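You operate a simulated robot arm through the tools that you are given. There is no shell and no other tool. Be economical: measure what you need, move in short steps, check, and stop when the job is done.

The job below is to be done with a simulated two-armed robot. You get a single attempt, and the scene is never put back.

## Task
Stack the pouch marked "dairy meal" from the top of the parts bench on top of the pouch that says "fish pellet". Take the teal tub labelled "92" from the top of the pouch bench and put it on top of the brown box there. Take the silver nut from the top of the pouch bench and leave it on the top of the parts bench. Count the check cells on the top of the parts bench, then put as many of the seals from the top of the parts bench on the front of the sample bench. Open the blue drawer, put the bolt on the top of the parts bench away in the inside of the blue drawer, then shut the drawer. Take the clip box from the top of the parts bench and put it in the green bin there. The order is free. Set down upright: teal tub, seal.

The check looks at the end state, three seconds after you hand in, the way a careful person would. Anything else that was tipped, shoved, dropped, spilled or broken makes it a failure. Lids that push on must go on centred and level and be pressed home; caps that screw on are set level and turned clockwise until they are tight.

## Robot
Two 7-joint arms with three-finger grippers on one trunk, on a base that drives. Base frame: it is fixed to the floor where the robot stands at the start and does not move with it; the origin is under the middle of the robot, x ahead of it, y to its left, z up; the surface under the hand at the start is at about z = 0.8. Lengths are in m, angles in degrees, forces in N, time in s.
The left shoulder is at the start at [0.07, 0.146, 1.188], the right one opposite. With the tool pointing down near the work surface each hand reaches from about 0.26 to 0.68 m from the robot's upright axis, wherever it stands, measured 20 degrees to its own side. Places, roughly: blue drawer [-1.3, 5.7, 0.7]; bolt (3x2x5 cm) [0.5, 0.6, 0.8]; brown box [0.5, -1.25, 0.75]; check cell [0.5, 1, 0.75]; clip box [0.5, 1.25, 0.75]; front of the sample bench (196x17 cm) [3.68, 2.98, 0.88]; green bin (24x17x9 cm) [0.5, 0.8, 0.8]; inside of the blue drawer [-1.3, 5.7, 0.7]; nut [0.5, -1.5, 0.75]; pouch [0.5, 0.25, 0.75]; seal [0.75, 1, 0.75]; teal tub [0.5, -0.75, 0.75]; top of the parts bench [0.7, 0.5, 0.8]. Payload 2.2 kg a hand.
Tool frame (each hand has its own): the origin (TCP) lies between the finger pads and is the grasp point; the fingertips stand 0.028 m ahead of it; z points along the fingers, y is the line along which they close. Largest opening 0.102 m; the body of the gripper starts 0.071 m behind the TCP.
Orientation is that of the tool frame in the base frame, as a unit quaternion [x, y, z, w]. With the fingers straight down and closing along the base's y, the tool's x points along the base's -x, its y along +y and its z along -z.

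## Interface
- The arms move only by the tool play_rows. It takes "left_rows", "right_rows" or both (then of equal length, played together; a hand with none holds still); each is a list of rows, each a list of 3 entries, a list of its own where there are three numbers: the finger opening in m, from 0 to 0.102, then the shift along the tool's x, y, z in units of 20 mm (1.0 is 20 mm), then the turn, a rotation vector about the tool's x, y, z in units of 5 degrees (1.0 is 5 degrees). In form: [[claw, [dx, dy, dz], [ax, ay, az]], ...]. A call has 1 to 20 rows; each row shifts and turns the commanded pose from where the row before left it, along the tool's axes as they then stand. A call with a number of a shift or a turn outside -1 to 1 is refused whole. A row lasts 0.2 s, in which the tool goes at most 0.05 m and 8.6 degrees; a call with a longer step from one row to the next is refused whole, and so is a gripper value outside its range. A pose out of reach is approached as far as the arm can. The call stops where the force on the tool passes 40 N (or 10 N more than at its start, if that is more) or the arm is blocked; 0.2 s more then pass. The fingers move at their own pace and stop on an object; they squeeze with about 42 N. The grip force told is the motor's: it shows also when the fingers shut on nothing. Time passes only in rows, and 0.2 s behind the last, so rows that do not move let the fingers close. The reply holds the time, the measured pose of the TCP, the force on the tool along the base axes, the opening and the grip force, in the units named above and with some noise, with the torque about the TCP (base axes, N m) and any sound that the robot's microphone picked up.
- Cameras (640 x 400 px; columns grow to the right, rows downward): "scene" is now at [0.1346, -0.0089, 1.4105]; the picture's right is [-0.12, -0.99, 0.00], its down [-0.61, 0.08, -0.79] and it looks along [0.78, -0.10, -0.61] (base axes); focal length 214 px, centre (320, 200). "left" rides on the left gripper at [0.072, 0.038, -0.086] in its tool frame; the picture's right is [-0.47, 0.89, 0.00], its down [-0.60, -0.32, -0.73] and it looks along [-0.65, -0.34, 0.68] (tool axes); focal length 256 px, centre (320, 200). "right" rides on the right gripper at [0.069, 0.044, -0.086] in its tool frame; the picture's right is [-0.53, 0.85, 0.00], its down [-0.58, -0.36, -0.73] and it looks along [-0.62, -0.39, 0.68] (tool axes); focal length 256 px, centre (320, 200). There is no depth. A picture from a camera that has moved, and an enlarged one, comes with that camera's place and axes in the base frame and with its lens.
- get_image(camera): a new picture of that camera. The clock stands still meanwhile.
- lift_body(by): slides the trunk up (or, below 0, down) by that many m; the arms and the scene camera ride with it, the base frame stays. It gives what a move gives, with no picture.
- steer(legs): drives the robot by 1 to 6 legs, each [ahead, left, turn to the left] in m, m and degrees, along the robot's own axes; the way and the turn of a leg run together, so that a leg with both is an arc; at most 1.5 m and 180 degrees a leg. The arms and the cameras ride along, it lands a little off, and it stops where it bumps. It gives what a move gives.
- head_to(pan, tilt): turns the head with the scene camera to pan (to the left, within 86 degrees either way) and tilt (down, from -29 to 69), counted from straight ahead of the robot. It gives what a move gives.
- close_up(camera, box): a new picture of the part [left, top, right, bottom] of that camera's present view, enlarged. The clock stands still meanwhile.
- hand_in(): hands the job in; it is judged then, once.

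Go step by step. Nothing tells you exact positions but the pictures and the camera data: compare them with the known pose of the tool, close in by small moves and look again before you grip or let go. The budget is 483 turns and 246 pictures, counting those below and the enlarged ones. Unless the task says otherwise, let go and move clear before handing in, and close with one line.

The tools are called after "Emit:" as name(argument=value, ...) on one line, values as JSON. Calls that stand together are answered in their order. play_rows: Moves the arms, as the interface text tells. Its arguments: {"type":"object","properties":{"left_rows":{"type":"array"},"right_rows":{"type":"array"}},"required":[]} The other tools are called the same way: lift_body (by) slides the trunk up or down; steer (legs) drives the base; head_to (pan, tilt) turns the head that bears the scene camera; get_image (camera) takes a picture; close_up (camera, box) takes an enlarged picture of a part of a camera's view; hand_in () hands the job in.

At the start:

```text
time: 0.0
left_position: [0.421, 0.3893, 1.1699]
left_ee_rot: [0.0, 1.0, 0.0, 0.0]
left_ft_force: [-0.1, 0.6, -0.2]
left_moment: [0.02, 0.02, -0.01]
left_width: 0.1019
left_finger_force: 0.1
right_position: [0.4531, -0.0833, 1.1709]
right_ee_rot: [0.0, 1.0, 0.0, 0.001]
right_ft_force: [-0.6, -0.9, -1.0]
right_moment: [-0.04, -0.01, 0.02]
right_width: 0.1021
right_finger_force: 0.0
trunk travel left (down, up): [-0.725, 0.215]
robot x, y, heading: [0.0004, -0.002, -0.1]
head pan, tilt: [-7.1, 37.8]
```

scene: 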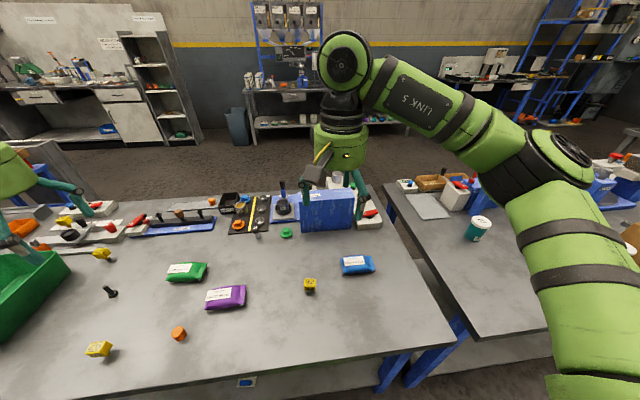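
right: 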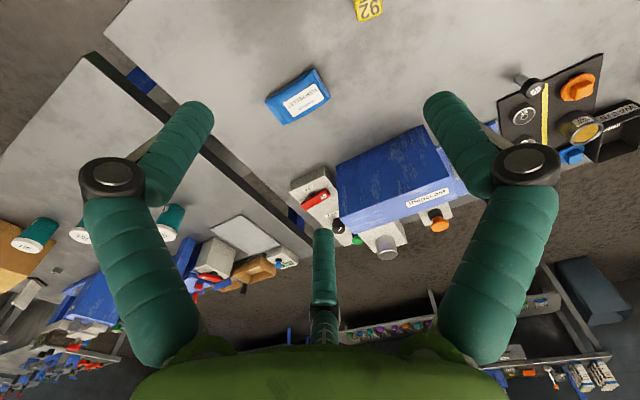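
left: 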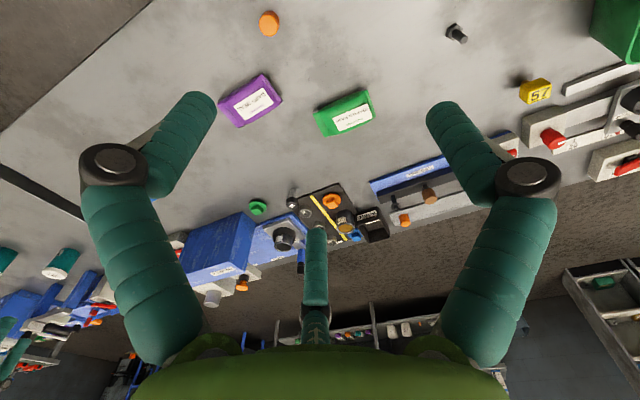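

I see the parts bench with green, purple and blue pouches, small yellow blocks, a bolt and the green bin, and the pouch bench off to the right. I'll zoom in first to read labels.

Emit:
close_up(camera="scene", box=[0, 180, 240, 380])

Emit:
close_up(camera="scene", box=[150, 180, 390, 330])

Emit:
close_up(camera="left", box=[200, 0, 640, 260])

Emit:
close_up(camera="right", box=[220, 0, 640, 260])

```text
2.00 times, centred on (120, 280) of scene
camera zoom: at [0.1346, -0.0089, 1.4105], right [-0.12, -0.99, 0.0], down [-0.61, 0.08, -0.79], along [0.78, -0.1, -0.61], focal length 429 px, centre (720, 40)
```

zoom: 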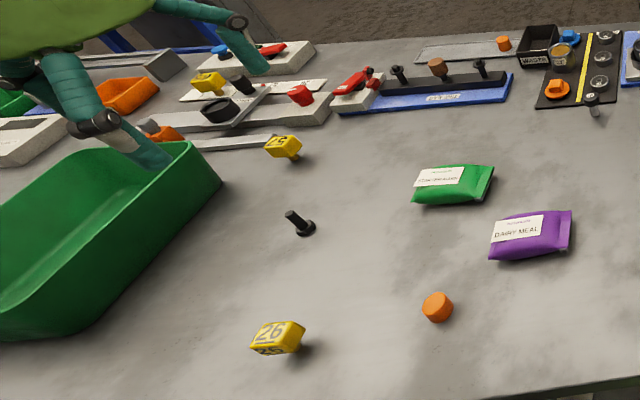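

```text
2.67 times, centred on (270, 255) of scene
camera zoom: at [0.1346, -0.0089, 1.4105], right [-0.12, -0.99, 0.0], down [-0.61, 0.08, -0.79], along [0.78, -0.1, -0.61], focal length 572 px, centre (453, 53)
```

zoom: 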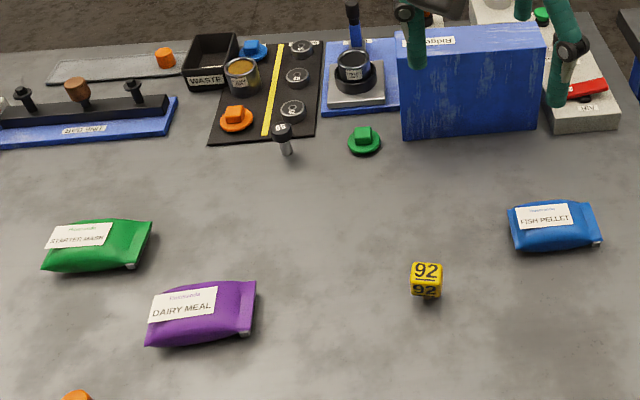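

```text
1.45 times, centred on (420, 130) of left
camera zoom: at [0.3478, 0.4268, 1.2551], right [0.47, 0.89, 0.0], down [0.6, -0.32, 0.73], along [0.65, -0.34, -0.68], focal length 372 px, centre (174, 302)
```

zoom: 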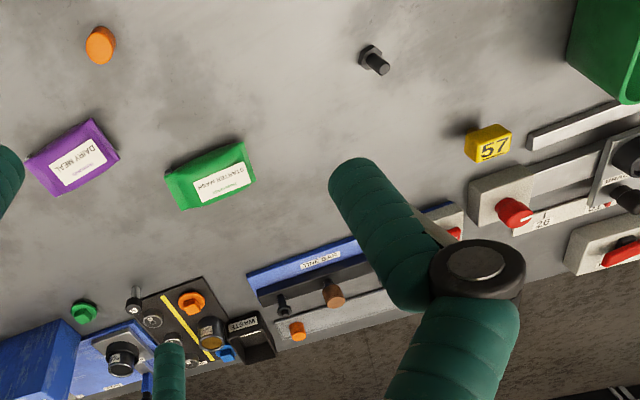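

```text
1.52 times, centred on (430, 130) of right
camera zoom: at [0.3852, -0.0391, 1.2565], right [0.53, 0.85, 0.0], down [0.58, -0.36, 0.73], along [0.62, -0.39, -0.68], focal length 390 px, centre (152, 307)
```

zoom: 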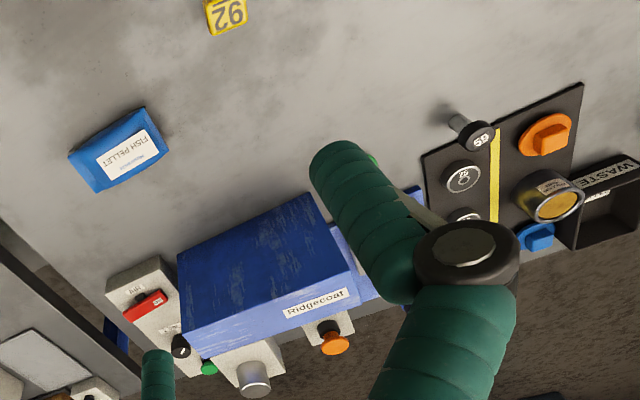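

The pouches here are green "starter mash", purple "dairy meal" and blue "fish pellet". I now look left along the parts bench for check cells, seals and the clip box, and right at the pouch bench.

Emit:
head_to(pan=45, tilt=35)

Emit:
get_image(camera="scene")

Emit:
head_to(pan=-65, tilt=35)

Emit:
get_image(camera="scene")

```text
time: 1.2
left_position: [0.42, 0.3892, 1.1708]
left_ee_rot: [0.0, 1.0, 0.0, 0.0]
left_ft_force: [0.0, 0.2, 1.4]
left_moment: [0.01, 0.03, 0.03]
left_width: 0.102
left_finger_force: 0.1
right_position: [0.4533, -0.083, 1.1692]
right_ee_rot: [0.0, 1.0, 0.0, -0.001]
right_ft_force: [-0.3, 0.5, -0.5]
right_moment: [0.0, -0.01, 0.0]
right_width: 0.1023
right_finger_force: 0.0
trunk travel left (down, up): [-0.725, 0.215]
robot x, y, heading: [-0.0008, 0.0018, 0.2]
head pan, tilt: [45.0, 35.0]
```

```text
238 pictures are left
camera scene: at [0.1111, 0.0641, 1.4148], right [0.71, -0.71, 0.0], down [-0.41, -0.41, -0.82], along [0.58, 0.58, -0.57], focal length 214 px, centre (320, 200)
```

scene: 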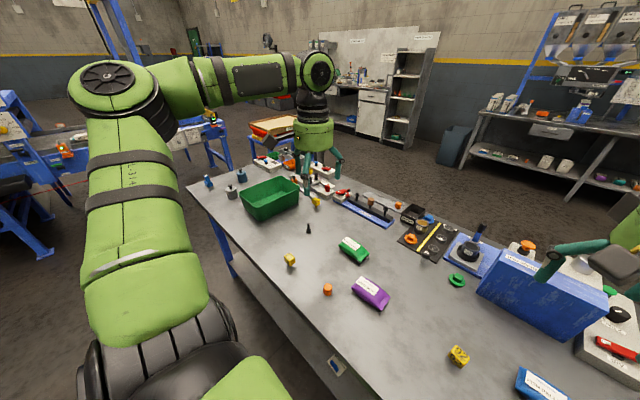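

```text
time: 3.1
left_position: [0.421, 0.388, 1.1697]
left_ee_rot: [0.0, 1.0, 0.0, -0.001]
left_ft_force: [-0.2, -0.4, 0.0]
left_moment: [0.0, 0.01, 0.01]
left_width: 0.1017
left_finger_force: 0.0
right_position: [0.4535, -0.0822, 1.1707]
right_ee_rot: [-0.001, 1.0, 0.0, 0.0]
right_ft_force: [-0.1, -0.4, 0.8]
right_moment: [-0.02, -0.01, -0.01]
right_width: 0.1018
right_finger_force: 0.0
trunk travel left (down, up): [-0.725, 0.215]
robot x, y, heading: [0.0018, 0.0002, 0.2]
head pan, tilt: [-65.0, 35.0]
```

```text
237 pictures are left
camera scene: at [0.0861, -0.0779, 1.4148], right [-0.91, -0.42, 0.0], down [-0.24, 0.52, -0.82], along [0.35, -0.74, -0.57], focal length 214 px, centre (320, 200)
```

scene: 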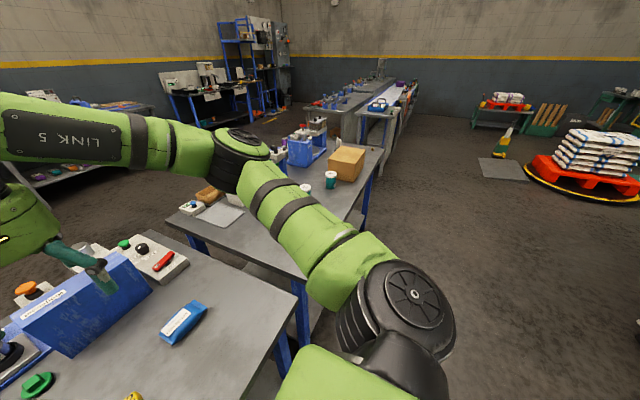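

The parts bench runs to the left past the bin. I'll drive left to see the rest of it close up.

Emit:
steer(legs=[[0, 0.7, 0]])

Emit:
head_to(pan=25, tilt=42)

Emit:
get_image(camera="scene")

Emit:
get_image(camera="left")

Emit:
get_image(camera="right")

```text
time: 6.9
left_position: [0.4225, 1.0707, 1.1704]
left_ee_rot: [0.002, 1.0, 0.0, 0.0]
left_ft_force: [1.0, 1.1, 0.0]
left_moment: [-0.01, -0.01, 0.0]
left_width: 0.102
left_finger_force: 0.0
right_position: [0.4541, 0.5982, 1.1697]
right_ee_rot: [0.002, 1.0, 0.0, 0.0]
right_ft_force: [0.0, 0.7, 1.2]
right_moment: [-0.02, 0.03, 0.01]
right_width: 0.1023
right_finger_force: 0.0
trunk travel left (down, up): [-0.725, 0.215]
robot x, y, heading: [-0.0005, 0.6863, -0.4]
head pan, tilt: [-65.0, 35.0]
```

```text
time: 8.5
left_position: [0.4218, 1.0704, 1.1694]
left_ee_rot: [0.003, 1.0, 0.0, 0.0]
left_ft_force: [0.5, 0.1, -0.6]
left_moment: [-0.02, 0.02, 0.0]
left_width: 0.1021
left_finger_force: 0.1
right_position: [0.4534, 0.5991, 1.1696]
right_ee_rot: [0.002, 1.0, 0.0, 0.0]
right_ft_force: [-0.3, 0.3, 0.3]
right_moment: [-0.02, -0.01, -0.01]
right_width: 0.1021
right_finger_force: 0.1
trunk travel left (down, up): [-0.725, 0.215]
robot x, y, heading: [0.0016, 0.6846, -0.1]
head pan, tilt: [25.0, 42.0]
```

```text
236 pictures are left
camera scene: at [0.1257, 0.7206, 1.4043], right [0.42, -0.91, 0.0], down [-0.61, -0.28, -0.74], along [0.67, 0.31, -0.67], focal length 214 px, centre (320, 200)
```

scene: 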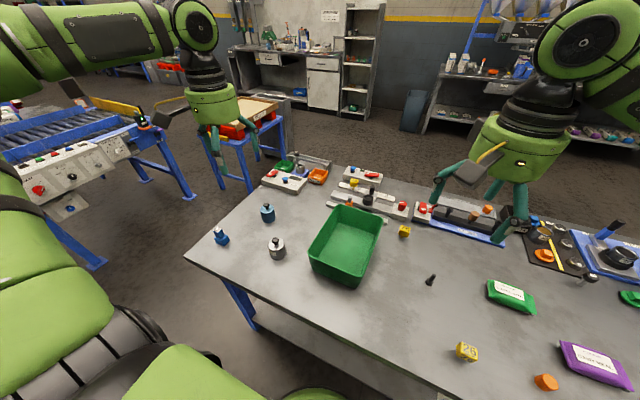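

```text
235 pictures are left
camera left: at [0.35, 1.1096, 1.2552], right [0.47, 0.88, 0.0], down [0.6, -0.32, 0.73], along [0.65, -0.34, -0.68], focal length 256 px, centre (320, 200)
```

left: 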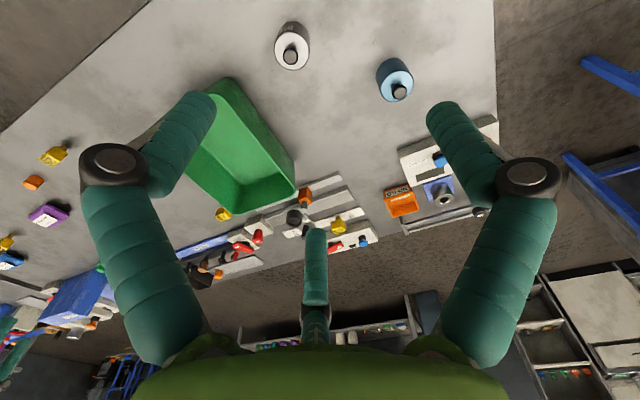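

```text
234 pictures are left
camera right: at [0.3861, 0.6436, 1.2565], right [0.54, 0.84, 0.0], down [0.58, -0.37, 0.73], along [0.62, -0.39, -0.68], focal length 256 px, centre (320, 200)
```

right: 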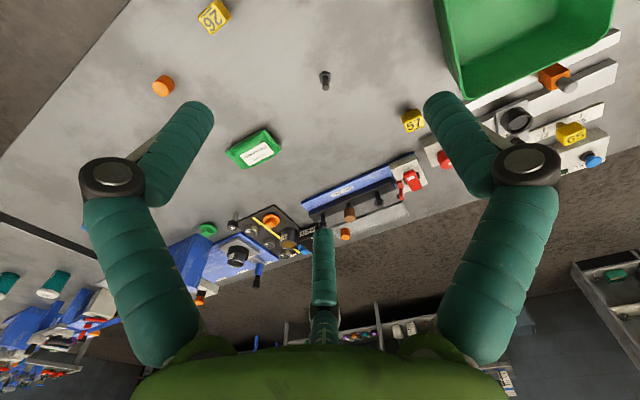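

Emit:
close_up(camera="scene", box=[190, 150, 430, 300])

Emit:
close_up(camera="left", box=[180, 0, 520, 260])

Emit:
close_up(camera="right", box=[400, 40, 640, 200])

Emit:
close_up(camera="left", box=[380, 120, 480, 230])

```text
2.67 times, centred on (310, 225) of scene
camera zoom: at [0.1257, 0.7206, 1.4043], right [0.42, -0.91, 0.0], down [-0.61, -0.28, -0.74], along [0.67, 0.31, -0.67], focal length 572 px, centre (347, 133)
```

zoom: 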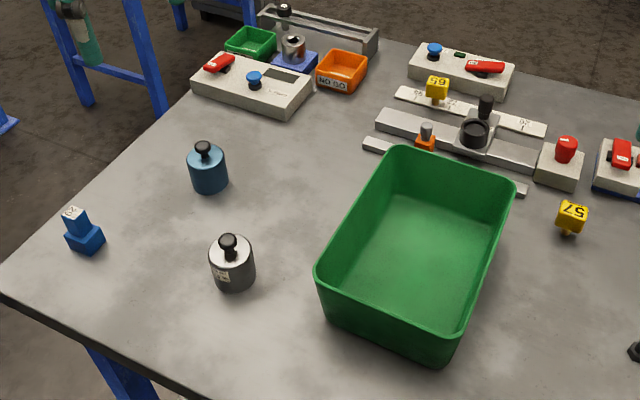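

```text
1.54 times, centred on (350, 130) of left
camera zoom: at [0.35, 1.1096, 1.2552], right [0.47, 0.88, 0.0], down [0.6, -0.32, 0.73], along [0.65, -0.34, -0.68], focal length 394 px, centre (274, 308)
```

zoom: 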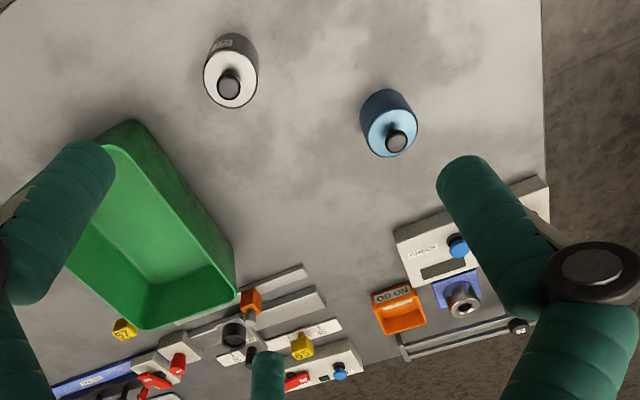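

```text
2.50 times, centred on (520, 120) of right
camera zoom: at [0.3861, 0.6436, 1.2565], right [0.54, 0.84, 0.0], down [0.58, -0.37, 0.73], along [0.62, -0.39, -0.68], focal length 640 px, centre (-180, 400)
```

zoom: 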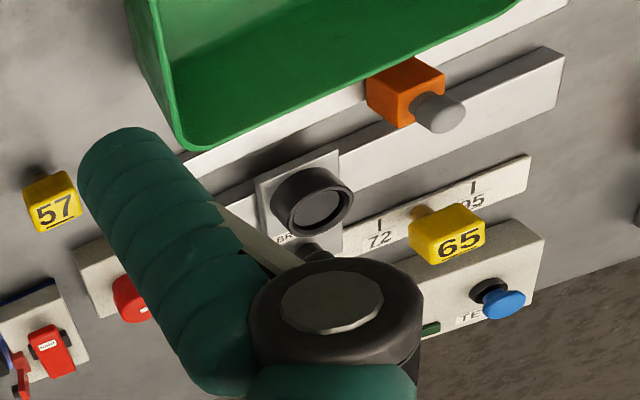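

```text
3.64 times, centred on (430, 175) of left
camera zoom: at [0.35, 1.1096, 1.2552], right [0.47, 0.88, 0.0], down [0.6, -0.32, 0.73], along [0.65, -0.34, -0.68], focal length 931 px, centre (-80, 291)
```

zoom: 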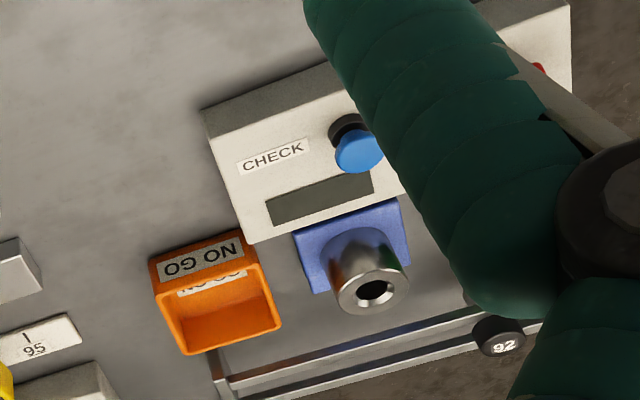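

I take the two cylindrical weights, yellow numbered cubes, an orange block and a blue tab thing as candidates for cells, seals and clip box. Zooming on each.

Emit:
close_up(camera="scene", box=[205, 195, 305, 265])

Emit:
close_up(camera="scene", box=[325, 160, 425, 240])

Emit:
close_up(camera="left", box=[260, 10, 430, 120])

Emit:
close_up(camera="scene", box=[410, 190, 640, 400])

```text
5.71 times, centred on (255, 230) of scene
camera zoom: at [0.1257, 0.7206, 1.4043], right [0.42, -0.91, 0.0], down [-0.61, -0.28, -0.74], along [0.67, 0.31, -0.67], focal length 1226 px, centre (691, 29)
```

zoom: 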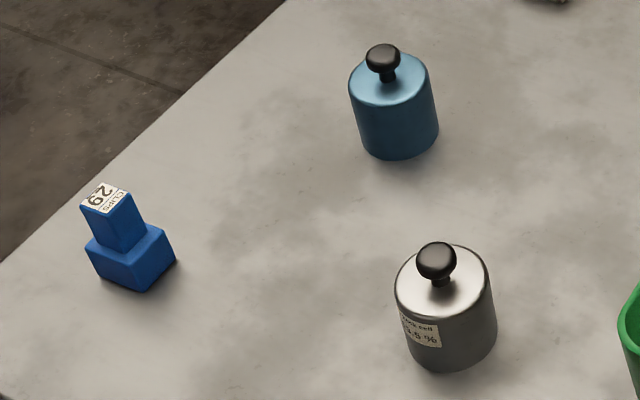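

```text
5.00 times, centred on (375, 200) of scene
camera zoom: at [0.1257, 0.7206, 1.4043], right [0.42, -0.91, 0.0], down [-0.61, -0.28, -0.74], along [0.67, 0.31, -0.67], focal length 1072 px, centre (45, 200)
```

zoom: 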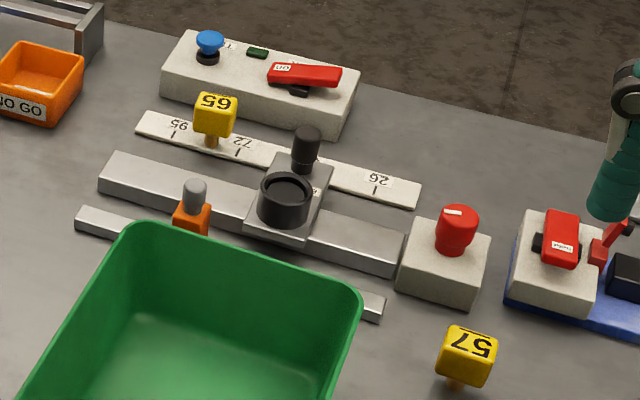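

```text
3.64 times, centred on (345, 65) of left
camera zoom: at [0.35, 1.1096, 1.2552], right [0.47, 0.88, 0.0], down [0.6, -0.32, 0.73], along [0.65, -0.34, -0.68], focal length 931 px, centre (229, 691)
```

zoom: 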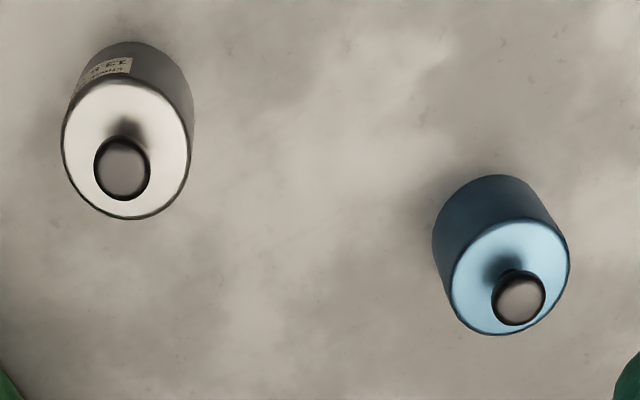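

```text
1.90 times, centred on (525, 295) of scene
camera zoom: at [0.1257, 0.7206, 1.4043], right [0.42, -0.91, 0.0], down [-0.61, -0.28, -0.74], along [0.67, 0.31, -0.67], focal length 408 px, centre (-70, 19)
```

zoom: 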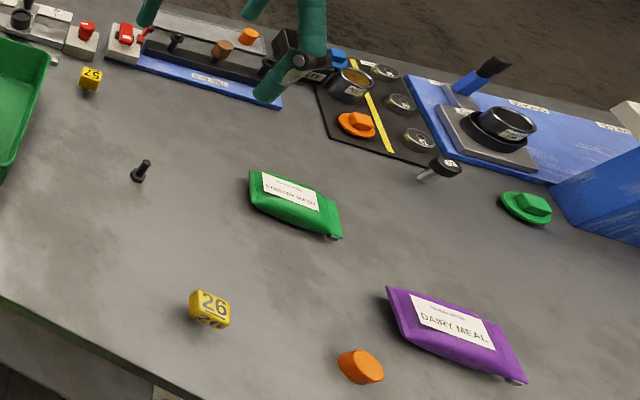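

The silver cylinder is a "check cell"; the blue tabbed block is the clip box ("CLIPS 29"). I drive further left to look at the trays and the far sides of the items.

Emit:
steer(legs=[[0, 0.55, 0]])

Emit:
head_to(pan=-10, tilt=40)

Emit:
get_image(camera="scene")

Emit:
get_image(camera="right")

```text
time: 11.7
left_position: [0.4239, 1.6158, 1.1707]
left_ee_rot: [0.002, 1.0, 0.0, 0.0]
left_ft_force: [0.5, 0.1, -1.1]
left_moment: [-0.02, -0.01, 0.01]
left_width: 0.102
left_finger_force: 0.1
right_position: [0.4562, 1.1433, 1.1688]
right_ee_rot: [0.002, 1.0, 0.001, -0.001]
right_ft_force: [0.5, 0.0, -0.3]
right_moment: [0.01, -0.01, 0.0]
right_width: 0.102
right_finger_force: 0.0
trunk travel left (down, up): [-0.725, 0.215]
robot x, y, heading: [0.0034, 1.231, -0.2]
head pan, tilt: [25.0, 42.0]
```

```text
time: 12.7
left_position: [0.4239, 1.6173, 1.1705]
left_ee_rot: [0.002, 1.0, 0.0, 0.0]
left_ft_force: [-0.8, 0.2, -0.1]
left_moment: [0.04, 0.0, -0.02]
left_width: 0.1019
left_finger_force: 0.1
right_position: [0.4565, 1.1452, 1.1712]
right_ee_rot: [0.002, 1.0, 0.0, 0.0]
right_ft_force: [0.2, 0.7, 0.5]
right_moment: [0.04, -0.03, 0.0]
right_width: 0.102
right_finger_force: 0.0
trunk travel left (down, up): [-0.725, 0.215]
robot x, y, heading: [0.0014, 1.2308, -0.2]
head pan, tilt: [-10.0, 40.0]
```

```text
225 pictures are left
camera scene: at [0.1353, 1.2165, 1.4072], right [-0.18, -0.98, 0.0], down [-0.63, 0.11, -0.77], along [0.75, -0.14, -0.64], focal length 214 px, centre (320, 200)
```

scene: 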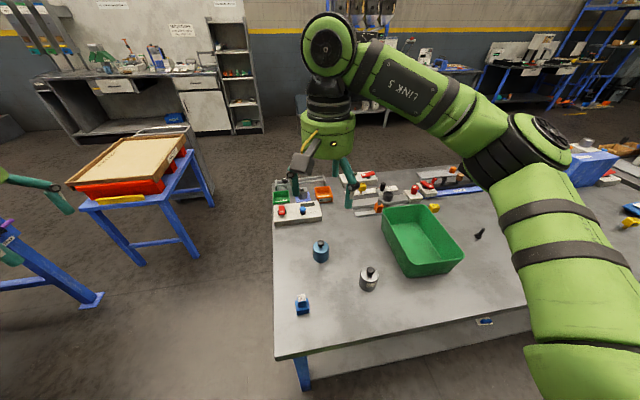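

```text
224 pictures are left
camera right: at [0.388, 1.189, 1.2565], right [0.54, 0.84, 0.0], down [0.57, -0.37, 0.73], along [0.62, -0.39, -0.68], focal length 256 px, centre (320, 200)
```

right: 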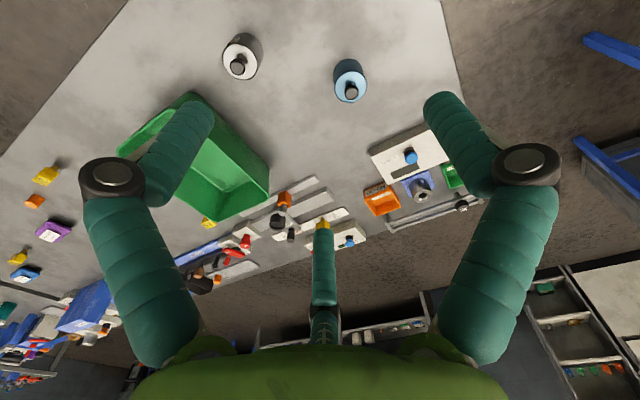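

Emit:
close_up(camera="scene", box=[265, 165, 425, 265])

Emit:
close_up(camera="scene", box=[290, 230, 390, 320])

Emit:
close_up(camera="right", box=[190, 120, 480, 280])

```text
4.00 times, centred on (345, 215) of scene
camera zoom: at [0.1353, 1.2165, 1.4072], right [-0.18, -0.98, 0.0], down [-0.63, 0.11, -0.77], along [0.75, -0.14, -0.64], focal length 858 px, centre (220, 140)
```

zoom: 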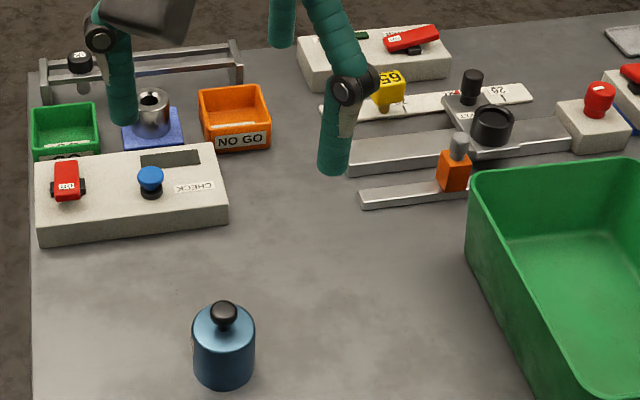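

```text
4.44 times, centred on (340, 275) of scene
camera zoom: at [0.1353, 1.2165, 1.4072], right [-0.18, -0.98, 0.0], down [-0.63, 0.11, -0.77], along [0.75, -0.14, -0.64], focal length 953 px, centre (231, -133)
```

zoom: 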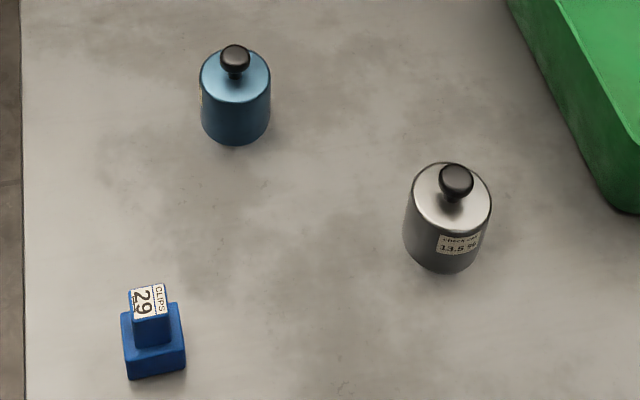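

```text
2.21 times, centred on (335, 200) of right
camera zoom: at [0.388, 1.189, 1.2565], right [0.54, 0.84, 0.0], down [0.57, -0.37, 0.73], along [0.62, -0.39, -0.68], focal length 565 px, centre (287, 200)
```

zoom: 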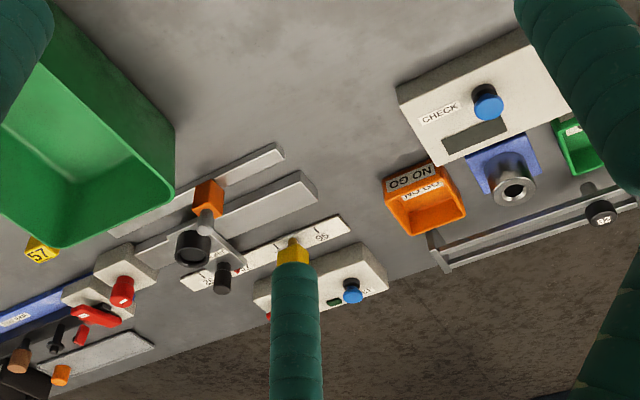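

The silver cylinder reads "CHECK CELL 13.5 %", and the blue one also seems to have a label on its left side; I want to see that. I'll reposition slightly past the bench end and angle to view it.

Emit:
steer(legs=[[0, 0.5, 0]])

Emit:
head_to(pan=-45, tilt=40)

Emit:
get_image(camera="scene")

```text
time: 15.6
left_position: [0.4276, 2.1079, 1.1703]
left_ee_rot: [0.002, 1.0, 0.001, -0.001]
left_ft_force: [0.1, 0.1, 0.1]
left_moment: [-0.01, -0.02, -0.05]
left_width: 0.102
left_finger_force: 0.0
right_position: [0.4576, 1.6366, 1.1693]
right_ee_rot: [0.002, 1.0, 0.001, 0.0]
right_ft_force: [-0.4, -0.1, 0.5]
right_moment: [0.04, 0.01, -0.03]
right_width: 0.102
right_finger_force: 0.1
trunk travel left (down, up): [-0.725, 0.215]
robot x, y, heading: [0.0053, 1.7213, -0.3]
head pan, tilt: [-10.0, 40.0]
```

```text
time: 16.6
left_position: [0.4271, 2.1097, 1.1713]
left_ee_rot: [0.003, 1.0, 0.0, 0.0]
left_ft_force: [0.7, -0.4, 0.6]
left_moment: [0.01, 0.01, -0.02]
left_width: 0.1022
left_finger_force: 0.1
right_position: [0.4587, 1.6368, 1.1696]
right_ee_rot: [0.003, 1.0, 0.001, 0.0]
right_ft_force: [0.6, 0.2, -0.8]
right_moment: [0.0, -0.01, -0.03]
right_width: 0.1023
right_finger_force: 0.1
trunk travel left (down, up): [-0.725, 0.215]
robot x, y, heading: [0.0035, 1.7211, -0.4]
head pan, tilt: [-45.0, 40.0]
```

```text
220 pictures are left
camera scene: at [0.1137, 1.6641, 1.4072], right [-0.71, -0.7, 0.0], down [-0.45, 0.46, -0.77], along [0.54, -0.54, -0.64], focal length 214 px, centre (320, 200)
```

scene: 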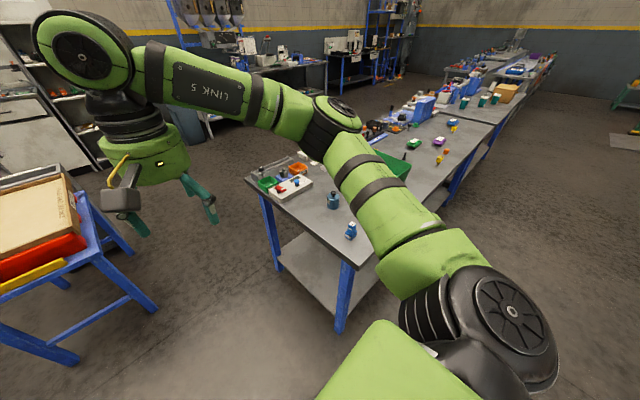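

Emit:
close_up(camera="scene", box=[250, 150, 370, 250])

Emit:
close_up(camera="scene", box=[315, 180, 365, 220])

```text
4.00 times, centred on (310, 200) of scene
camera zoom: at [0.1137, 1.6641, 1.4072], right [-0.71, -0.7, 0.0], down [-0.45, 0.46, -0.77], along [0.54, -0.54, -0.64], focal length 858 px, centre (360, 200)
```

zoom: 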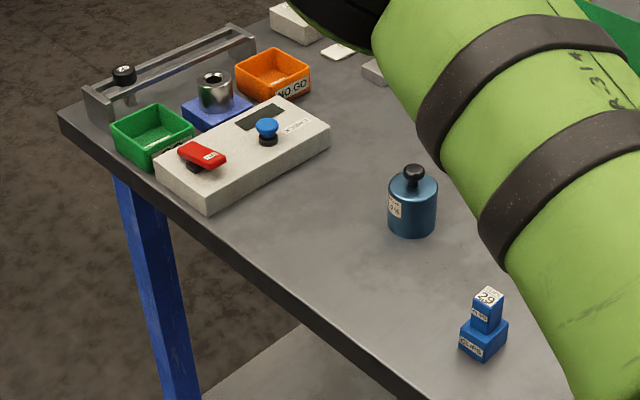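

```text
10.00 times, centred on (340, 200) of scene
camera zoom: at [0.1137, 1.6641, 1.4072], right [-0.71, -0.7, 0.0], down [-0.45, 0.46, -0.77], along [0.54, -0.54, -0.64], focal length 2145 px, centre (120, 200)
```

zoom: 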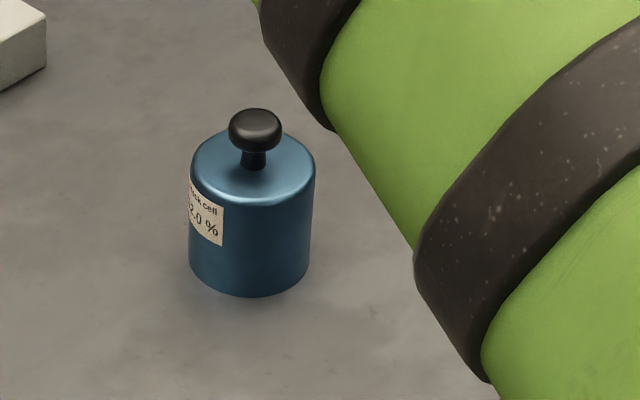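

Both cylinders are check cells, so two so far (I'll still check the right part of the bench). Now I go back to stand before the clip box.

Emit:
steer(legs=[[0, -0.64, 0]])

Emit:
head_to(pan=0, tilt=55)

Emit:
get_image(camera="scene")

```text
time: 20.1
left_position: [0.4239, 1.4772, 1.171]
left_ee_rot: [0.001, 1.0, 0.001, 0.0]
left_ft_force: [-0.4, 0.4, 0.4]
left_moment: [0.0, -0.03, -0.02]
left_width: 0.1018
left_finger_force: 0.0
right_position: [0.4565, 1.0039, 1.169]
right_ee_rot: [0.002, 1.0, -0.001, 0.001]
right_ft_force: [0.8, 0.3, -0.4]
right_moment: [-0.01, -0.01, 0.04]
right_width: 0.1021
right_finger_force: 0.1
trunk travel left (down, up): [-0.725, 0.215]
robot x, y, heading: [0.0044, 1.0901, -0.1]
head pan, tilt: [-45.0, 40.0]
```

```text
time: 21.3
left_position: [0.4245, 1.4761, 1.1699]
left_ee_rot: [0.002, 1.0, 0.0, -0.001]
left_ft_force: [0.6, -1.0, -0.4]
left_moment: [0.0, -0.02, 0.02]
left_width: 0.1019
left_finger_force: 0.0
right_position: [0.4569, 1.0041, 1.1698]
right_ee_rot: [0.002, 1.0, 0.0, 0.0]
right_ft_force: [-0.6, 0.2, 0.0]
right_moment: [-0.01, -0.04, 0.01]
right_width: 0.1022
right_finger_force: 0.1
trunk travel left (down, up): [-0.725, 0.215]
robot x, y, heading: [0.0014, 1.0863, -0.3]
head pan, tilt: [0.0, 55.0]
```

```text
217 pictures are left
camera scene: at [0.1237, 1.0902, 1.3865], right [0.0, -1.0, 0.0], down [-0.82, 0.0, -0.57], along [0.57, 0.0, -0.82], focal length 214 px, centre (320, 200)
```

scene: 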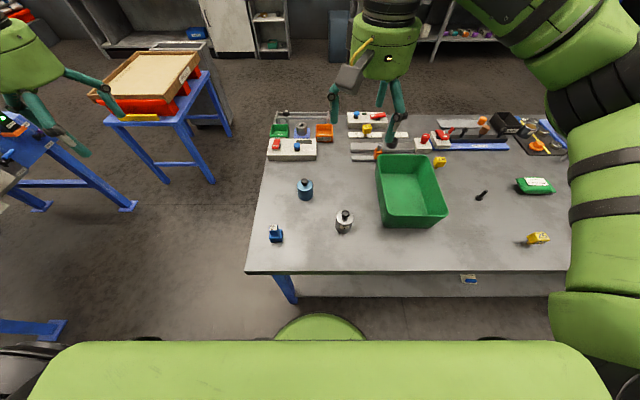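

Emit:
close_up(camera="scene", box=[250, 170, 410, 270])

```text
4.00 times, centred on (330, 220) of scene
camera zoom: at [0.1237, 1.0902, 1.3865], right [0.0, -1.0, 0.0], down [-0.82, 0.0, -0.57], along [0.57, 0.0, -0.82], focal length 858 px, centre (280, 120)
```

zoom: 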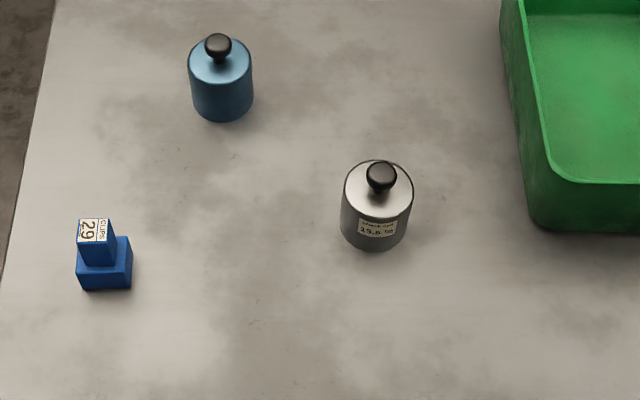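

Clip box is at about (0.396, 1.219), tab top near z 0.86. Moving the left hand above it.

Emit:
play_rows(left_rows=[[0.08, [0.11, -0.99, 0.85], [0, 0, 0]], [0.08, [0.11, -0.99, 0.85], [0, 0, 0]], [0.08, [0.11, -0.99, 0.85], [0, 0, 0]], [0.08, [0.11, -0.99, 0.85], [0, 0, 0]], [0.08, [0.11, -0.99, 0.85], [0, 0, 0]], [0.08, [0.11, -0.99, 0.85], [0, 0, 0]], [0.08, [0.11, -0.99, 0.85], [0, 0, 0]], [0.08, [0.11, -0.99, 0.85], [0, 0, 0]], [0.08, [0.11, -0.99, 0.85], [0, 0, 0]], [0.08, [0.11, -0.99, 0.85], [0, 0, 0]], [0.08, [0.11, -0.99, 0.85], [0, 0, 0]], [0.08, [0.11, -0.99, 0.85], [0, 0, 0]], [0.08, [0.11, -0.99, 0.85], [0, 0, 0]]])

Emit:
get_image(camera="left")

Emit:
get_image(camera="scene")

```text
time: 24.1
left_position: [0.3948, 1.2187, 0.9497]
left_ee_rot: [0.001, 1.0, 0.0, 0.0]
left_ft_force: [0.9, 0.8, -0.6]
left_moment: [0.0, 0.05, 0.01]
left_width: 0.0798
left_finger_force: 0.0
right_position: [0.4563, 1.0046, 1.1691]
right_ee_rot: [0.002, 1.0, 0.0, 0.0]
right_ft_force: [-0.4, -0.4, 0.0]
right_moment: [0.01, 0.02, -0.01]
right_width: 0.1021
right_finger_force: 0.1
trunk travel left (down, up): [-0.725, 0.215]
robot x, y, heading: [0.0057, 1.092, -0.0]
head pan, tilt: [0.0, 55.0]
```

```text
215 pictures are left
camera left: at [0.3237, 1.2567, 1.0342], right [0.47, 0.88, 0.0], down [0.6, -0.32, 0.73], along [0.65, -0.34, -0.68], focal length 256 px, centre (320, 200)
```

left: 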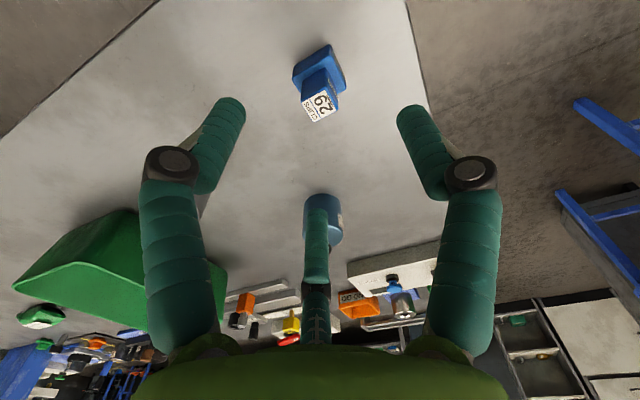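

```text
214 pictures are left
camera scene: at [0.1246, 1.0897, 1.3865], right [0.0, -1.0, 0.0], down [-0.82, 0.0, -0.57], along [0.57, 0.0, -0.82], focal length 214 px, centre (320, 200)
```

scene: 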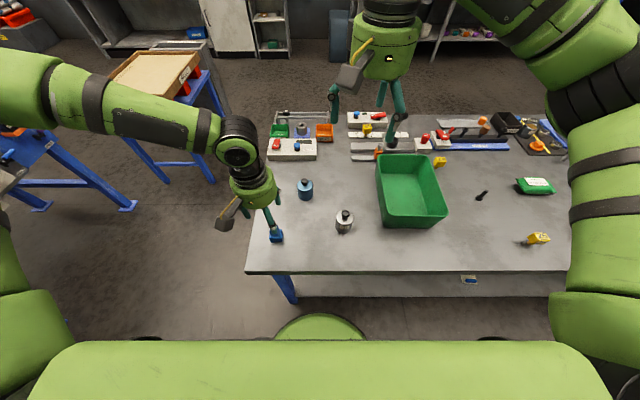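

The view confirms the tab is centred under the hand. Lower, grip the tab, and lift.

Emit:
play_rows(left_rows=[[0.07, [-0.1, 0, 0.91], [0, 0, 0]], [0.07, [-0.1, 0, 0.91], [0, 0, 0]], [0.07, [0, 0, 0.91], [0, 0, 0]], [0.07, [0, 0, 0.91], [0, 0, 0]], [0.07, [0, 0, 0.91], [0, 0, 0]], [0.01, [0, 0, 0], [0, 0, 0]], [0.01, [0, 0, 0], [0, 0, 0]], [0.01, [0, 0, 0], [0, 0, 0]]])

```text
time: 25.9
left_position: [0.3893, 1.2468, 0.8805]
left_ee_rot: [0.002, 1.0, 0.0, 0.001]
left_ft_force: [0.0, -0.7, 0.3]
left_moment: [0.01, -0.01, 0.03]
left_width: 0.0101
left_finger_force: 0.0
left hand out of reach, approached as far as the arm can: row 2, 3, 4, 5
right_position: [0.4562, 1.0047, 1.1697]
right_ee_rot: [0.001, 1.0, 0.0, 0.0]
right_ft_force: [-0.1, 1.1, 0.5]
right_moment: [0.02, 0.01, -0.01]
right_width: 0.102
right_finger_force: 0.1
trunk travel left (down, up): [-0.725, 0.215]
robot x, y, heading: [0.0045, 1.091, 0.1]
head pan, tilt: [0.0, 55.0]
```

The hand ended off to the side (out of reach) and closed on nothing, I think. I check.

Emit:
get_image(camera="left")

Emit:
get_image(camera="scene")

```text
213 pictures are left
camera left: at [0.3175, 1.2846, 0.9652], right [0.47, 0.88, 0.0], down [0.6, -0.32, 0.73], along [0.65, -0.34, -0.68], focal length 256 px, centre (320, 200)
```

left: 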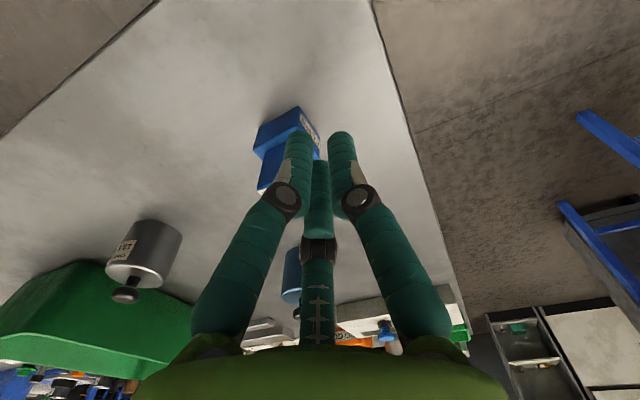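

```text
212 pictures are left
camera scene: at [0.1236, 1.0902, 1.3865], right [0.0, -1.0, 0.0], down [-0.82, 0.0, -0.57], along [0.57, 0.0, -0.82], focal length 214 px, centre (320, 200)
```

scene: 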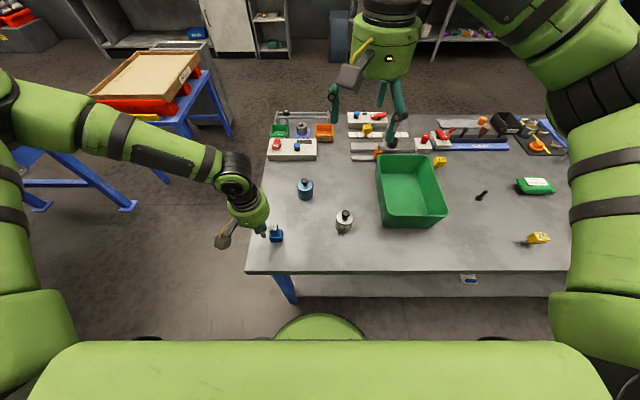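

The box is untouched. I'll open, raise the trunk to give the arm more room, and retry.

Emit:
lift_body(by=0.12)

Emit:
play_rows(left_rows=[[0.07, [-0.24, -0.7, 0], [0, 0, 0]], [0.07, [-0.25, -0.7, 0], [0, 0, 0]], [0.07, [0, 0, 0.6], [0, 0, 0]], [0.07, [0, 0, 0.6], [0, 0, 0]]])

```text
time: 27.4
left_position: [0.3893, 1.2461, 0.9999]
left_ee_rot: [0.002, 1.0, 0.0, 0.0]
left_ft_force: [0.1, 0.4, -0.3]
left_moment: [0.01, -0.03, -0.04]
left_width: 0.0099
left_finger_force: 0.1
right_position: [0.4552, 1.0047, 1.291]
right_ee_rot: [0.001, 1.0, 0.0, 0.001]
right_ft_force: [0.2, -0.3, -0.6]
right_moment: [-0.02, -0.01, 0.0]
right_width: 0.102
right_finger_force: 0.1
trunk travel left (down, up): [-0.845, 0.095]
robot x, y, heading: [0.0056, 1.0898, 0.2]
head pan, tilt: [0.0, 55.0]
```

```text
time: 28.4
left_position: [0.3899, 1.247, 0.9987]
left_ee_rot: [0.002, 1.0, -0.002, 0.001]
left_ft_force: [0.8, -0.1, 0.5]
left_moment: [0.02, -0.03, 0.0]
left_width: 0.0699
left_finger_force: 0.1
left hand out of reach, approached as far as the arm can: row 1, 2, 3, 4
right_position: [0.4554, 1.0044, 1.29]
right_ee_rot: [0.001, 1.0, 0.0, 0.0]
right_ft_force: [-0.4, -0.1, -0.6]
right_moment: [0.01, -0.02, 0.03]
right_width: 0.1019
right_finger_force: 0.1
trunk travel left (down, up): [-0.845, 0.095]
robot x, y, heading: [0.0053, 1.0924, -0.1]
head pan, tilt: [0.0, 55.0]
```

The limit is downward relative to the trunk, so the trunk must go lower instead. First raise the hand, then lower the trunk.

Emit:
play_rows(left_rows=[[0.07, [0, 0, -1], [0, 0, 0]], [0.07, [0, 0, -1], [0, 0, 0]], [0.07, [0, 0, -1], [0, 0, 0]], [0.07, [0, 0, -1], [0, 0, 0]], [0.07, [0, 0, -1], [0, 0, 0]], [0.07, [0, 0, -1], [0, 0, 0]], [0.07, [0, 0, -1], [0, 0, 0]], [0.07, [0, 0, -1], [0, 0, 0]], [0.07, [0, 0, -1], [0, 0, 0]], [0.07, [0, 0, -1], [0, 0, 0]], [0.07, [0, 0, -1], [0, 0, 0]], [0.07, [0, 0, -1], [0, 0, 0]], [0.07, [0, 0, -1], [0, 0, 0]]])

```text
time: 31.2
left_position: [0.3895, 1.2484, 1.2609]
left_ee_rot: [0.002, 1.0, 0.0, 0.0]
left_ft_force: [0.6, -0.2, 0.9]
left_moment: [0.0, -0.04, 0.03]
left_width: 0.0701
left_finger_force: 0.1
right_position: [0.4556, 1.0046, 1.2906]
right_ee_rot: [0.002, 1.0, -0.001, 0.0]
right_ft_force: [-0.5, -0.2, 0.8]
right_moment: [0.02, -0.01, 0.0]
right_width: 0.1019
right_finger_force: 0.0
trunk travel left (down, up): [-0.845, 0.095]
robot x, y, heading: [0.0031, 1.091, -0.1]
head pan, tilt: [0.0, 55.0]
```

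Emit:
lift_body(by=-0.28)

Emit:
play_rows(left_rows=[[0.07, [-0.24, -0.75, 0.3], [0, 0, 0]], [0.07, [-0.25, -0.75, 0.3], [0, 0, 0]], [0.07, [0, 0, 0.6], [0, 0, 0]], [0.07, [0, 0, 0.6], [0, 0, 0]]])

```text
time: 34.0
left_position: [0.3901, 1.2481, 0.9805]
left_ee_rot: [0.002, 1.0, 0.0, -0.001]
left_ft_force: [0.1, 0.0, -0.3]
left_moment: [0.02, -0.04, -0.01]
left_width: 0.07
left_finger_force: 0.1
right_position: [0.4568, 1.0045, 1.0093]
right_ee_rot: [0.001, 1.0, 0.0, 0.0]
right_ft_force: [-0.8, 0.4, 0.9]
right_moment: [-0.02, -0.02, 0.0]
right_width: 0.1021
right_finger_force: 0.1
trunk travel left (down, up): [-0.565, 0.375]
robot x, y, heading: [0.0042, 1.0896, -0.1]
head pan, tilt: [0.0, 55.0]
```

```text
time: 35.0
left_position: [0.4002, 1.2171, 0.944]
left_ee_rot: [0.002, 1.0, -0.001, 0.0]
left_ft_force: [0.2, -0.3, 0.8]
left_moment: [0.02, 0.01, 0.03]
left_width: 0.0699
left_finger_force: 0.0
right_position: [0.4573, 1.0037, 1.0091]
right_ee_rot: [0.002, 1.0, 0.0, 0.0]
right_ft_force: [0.3, 0.0, -0.4]
right_moment: [-0.02, -0.01, 0.0]
right_width: 0.1022
right_finger_force: 0.0
trunk travel left (down, up): [-0.565, 0.375]
robot x, y, heading: [-0.0003, 1.0892, -0.0]
head pan, tilt: [0.0, 55.0]
```

Reach is fine now; lowering to the tab.

Emit:
play_rows(left_rows=[[0.07, [0, 0.05, 0.86], [0, 0, 0]], [0.07, [0, 0, 0.86], [0, 0, 0]], [0.07, [0, 0, 0.86], [0, 0, 0]], [0.07, [0, 0, 0.86], [0, 0, 0]], [0.07, [0, 0, 0.8], [0, 0, 0]]])

Emit:
get_image(camera="left")

```text
time: 36.2
left_position: [0.4007, 1.2189, 0.859]
left_ee_rot: [0.002, 1.0, 0.0, 0.0]
left_ft_force: [-0.2, 0.3, -0.1]
left_moment: [0.02, 0.0, -0.02]
left_width: 0.0699
left_finger_force: 0.1
right_position: [0.4565, 1.0045, 1.0102]
right_ee_rot: [0.001, 1.0, 0.0, -0.001]
right_ft_force: [0.9, 0.1, -0.6]
right_moment: [0.01, 0.03, 0.01]
right_width: 0.1019
right_finger_force: 0.0
trunk travel left (down, up): [-0.565, 0.375]
robot x, y, heading: [0.0028, 1.0904, -0.4]
head pan, tilt: [0.0, 55.0]
```

```text
211 pictures are left
camera left: at [0.3281, 1.2574, 0.9444], right [0.47, 0.88, 0.0], down [0.6, -0.32, 0.73], along [0.65, -0.34, -0.68], focal length 256 px, centre (320, 200)
```

left: 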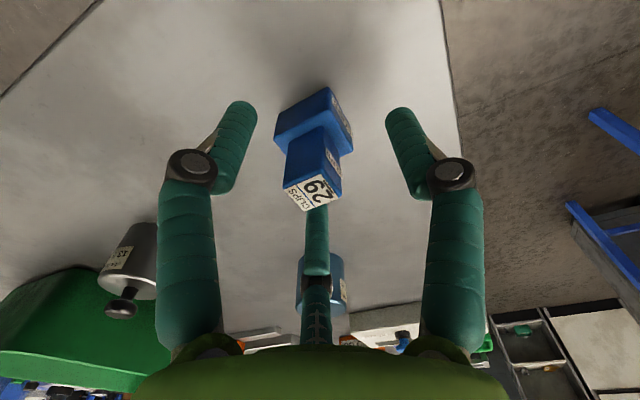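

The tab sits centrally between the fingers. Close.

Emit:
play_rows(left_rows=[[0.01, [0, 0, 0], [0, 0, 0]], [0.01, [0, 0, 0], [0, 0, 0]], [0.01, [0, 0, 0], [0, 0, 0]]])

Emit:
get_image(camera="left")

```text
time: 37.0
left_position: [0.401, 1.2193, 0.8584]
left_ee_rot: [0.001, 1.0, 0.0, 0.0]
left_ft_force: [0.4, -0.4, 0.2]
left_moment: [0.0, -0.01, 0.01]
left_width: 0.0241
left_finger_force: 10.7
right_position: [0.4564, 1.0036, 1.0102]
right_ee_rot: [0.002, 1.0, 0.0, 0.001]
right_ft_force: [0.2, 0.6, 0.2]
right_moment: [-0.04, -0.02, 0.01]
right_width: 0.1019
right_finger_force: 0.1
trunk travel left (down, up): [-0.565, 0.375]
robot x, y, heading: [0.0067, 1.0907, -0.1]
head pan, tilt: [0.0, 55.0]
```

```text
210 pictures are left
camera left: at [0.3279, 1.2572, 0.9448], right [0.47, 0.88, 0.0], down [0.6, -0.32, 0.73], along [0.65, -0.34, -0.68], focal length 256 px, centre (320, 200)
```

left: 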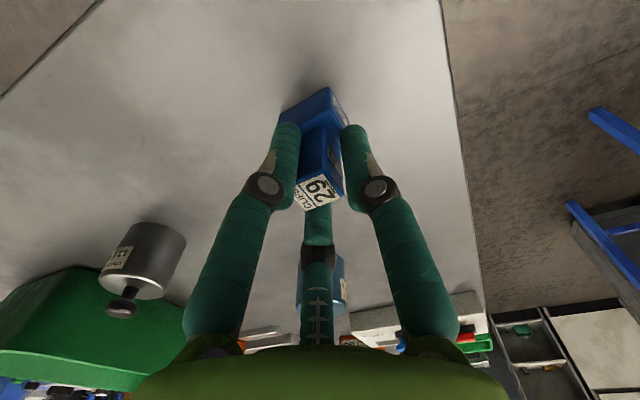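

Gripped. Lifting it, then driving right so the bin lies before the left hand.

Emit:
play_rows(left_rows=[[0.01, [0, 0, -0.5], [0, 0, 0]], [0.01, [0, 0, -1], [0, 0, 0]], [0.01, [0, 0, -1], [0, 0, 0]], [0.01, [0, 0, -1], [0, 0, 0]], [0.01, [0, 0, -1], [0, 0, 0]], [0.01, [0, 0, -1], [0, 0, 0]], [0.01, [0, 0, -1], [0, 0, 0]], [0.01, [0, 0, -1], [0, 0, 0]], [0.01, [0, 0, -1], [0, 0, 0]]])

Emit:
steer(legs=[[0, -0.35, 0]])

Emit:
get_image(camera="scene")

Emit:
get_image(camera="left")

```text
time: 39.0
left_position: [0.3986, 1.2199, 1.0304]
left_ee_rot: [0.001, 1.0, 0.0, -0.001]
left_ft_force: [-0.4, 0.2, -1.5]
left_moment: [0.0, -0.04, 0.04]
left_width: 0.024
left_finger_force: 11.2
right_position: [0.4557, 1.0035, 1.0107]
right_ee_rot: [0.003, 1.0, -0.001, 0.0]
right_ft_force: [0.3, 0.0, -1.1]
right_moment: [-0.03, -0.03, -0.03]
right_width: 0.1019
right_finger_force: 0.1
trunk travel left (down, up): [-0.565, 0.375]
robot x, y, heading: [0.0025, 1.0851, -0.3]
head pan, tilt: [0.0, 55.0]
```

```text
time: 41.3
left_position: [0.3988, 0.8672, 1.0296]
left_ee_rot: [0.003, 1.0, -0.001, -0.001]
left_ft_force: [0.2, -0.2, 0.0]
left_moment: [-0.03, 0.01, -0.04]
left_width: 0.0243
left_finger_force: 10.4
right_position: [0.4543, 0.6532, 1.0096]
right_ee_rot: [0.003, 1.0, 0.0, 0.0]
right_ft_force: [-0.5, 0.0, 0.1]
right_moment: [0.0, 0.01, 0.02]
right_width: 0.1017
right_finger_force: 0.0
trunk travel left (down, up): [-0.565, 0.375]
robot x, y, heading: [-0.0009, 0.7365, -0.4]
head pan, tilt: [0.0, 55.0]
```

```text
209 pictures are left
camera scene: at [0.1223, 0.7404, 1.2265], right [-0.01, -1.0, 0.0], down [-0.82, 0.0, -0.57], along [0.57, 0.0, -0.82], focal length 214 px, centre (320, 200)
```

scene: 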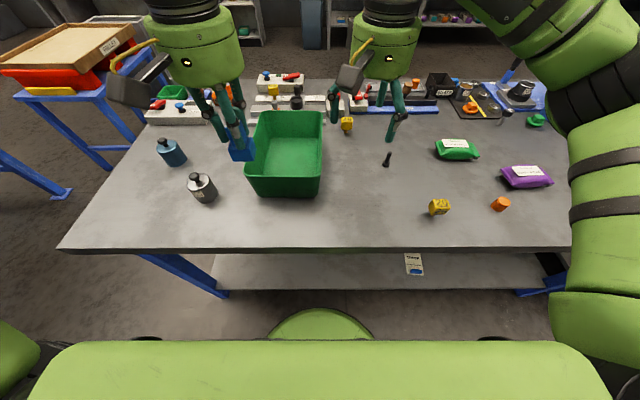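

```text
208 pictures are left
camera left: at [0.3259, 0.9072, 1.1143], right [0.47, 0.88, 0.0], down [0.6, -0.32, 0.73], along [0.65, -0.34, -0.68], focal length 256 px, centre (320, 200)
```

left: 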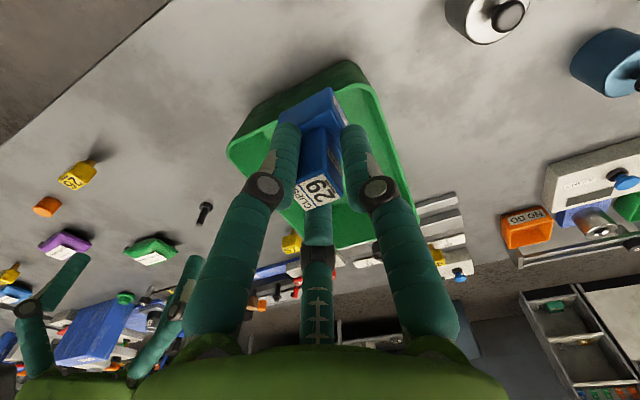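

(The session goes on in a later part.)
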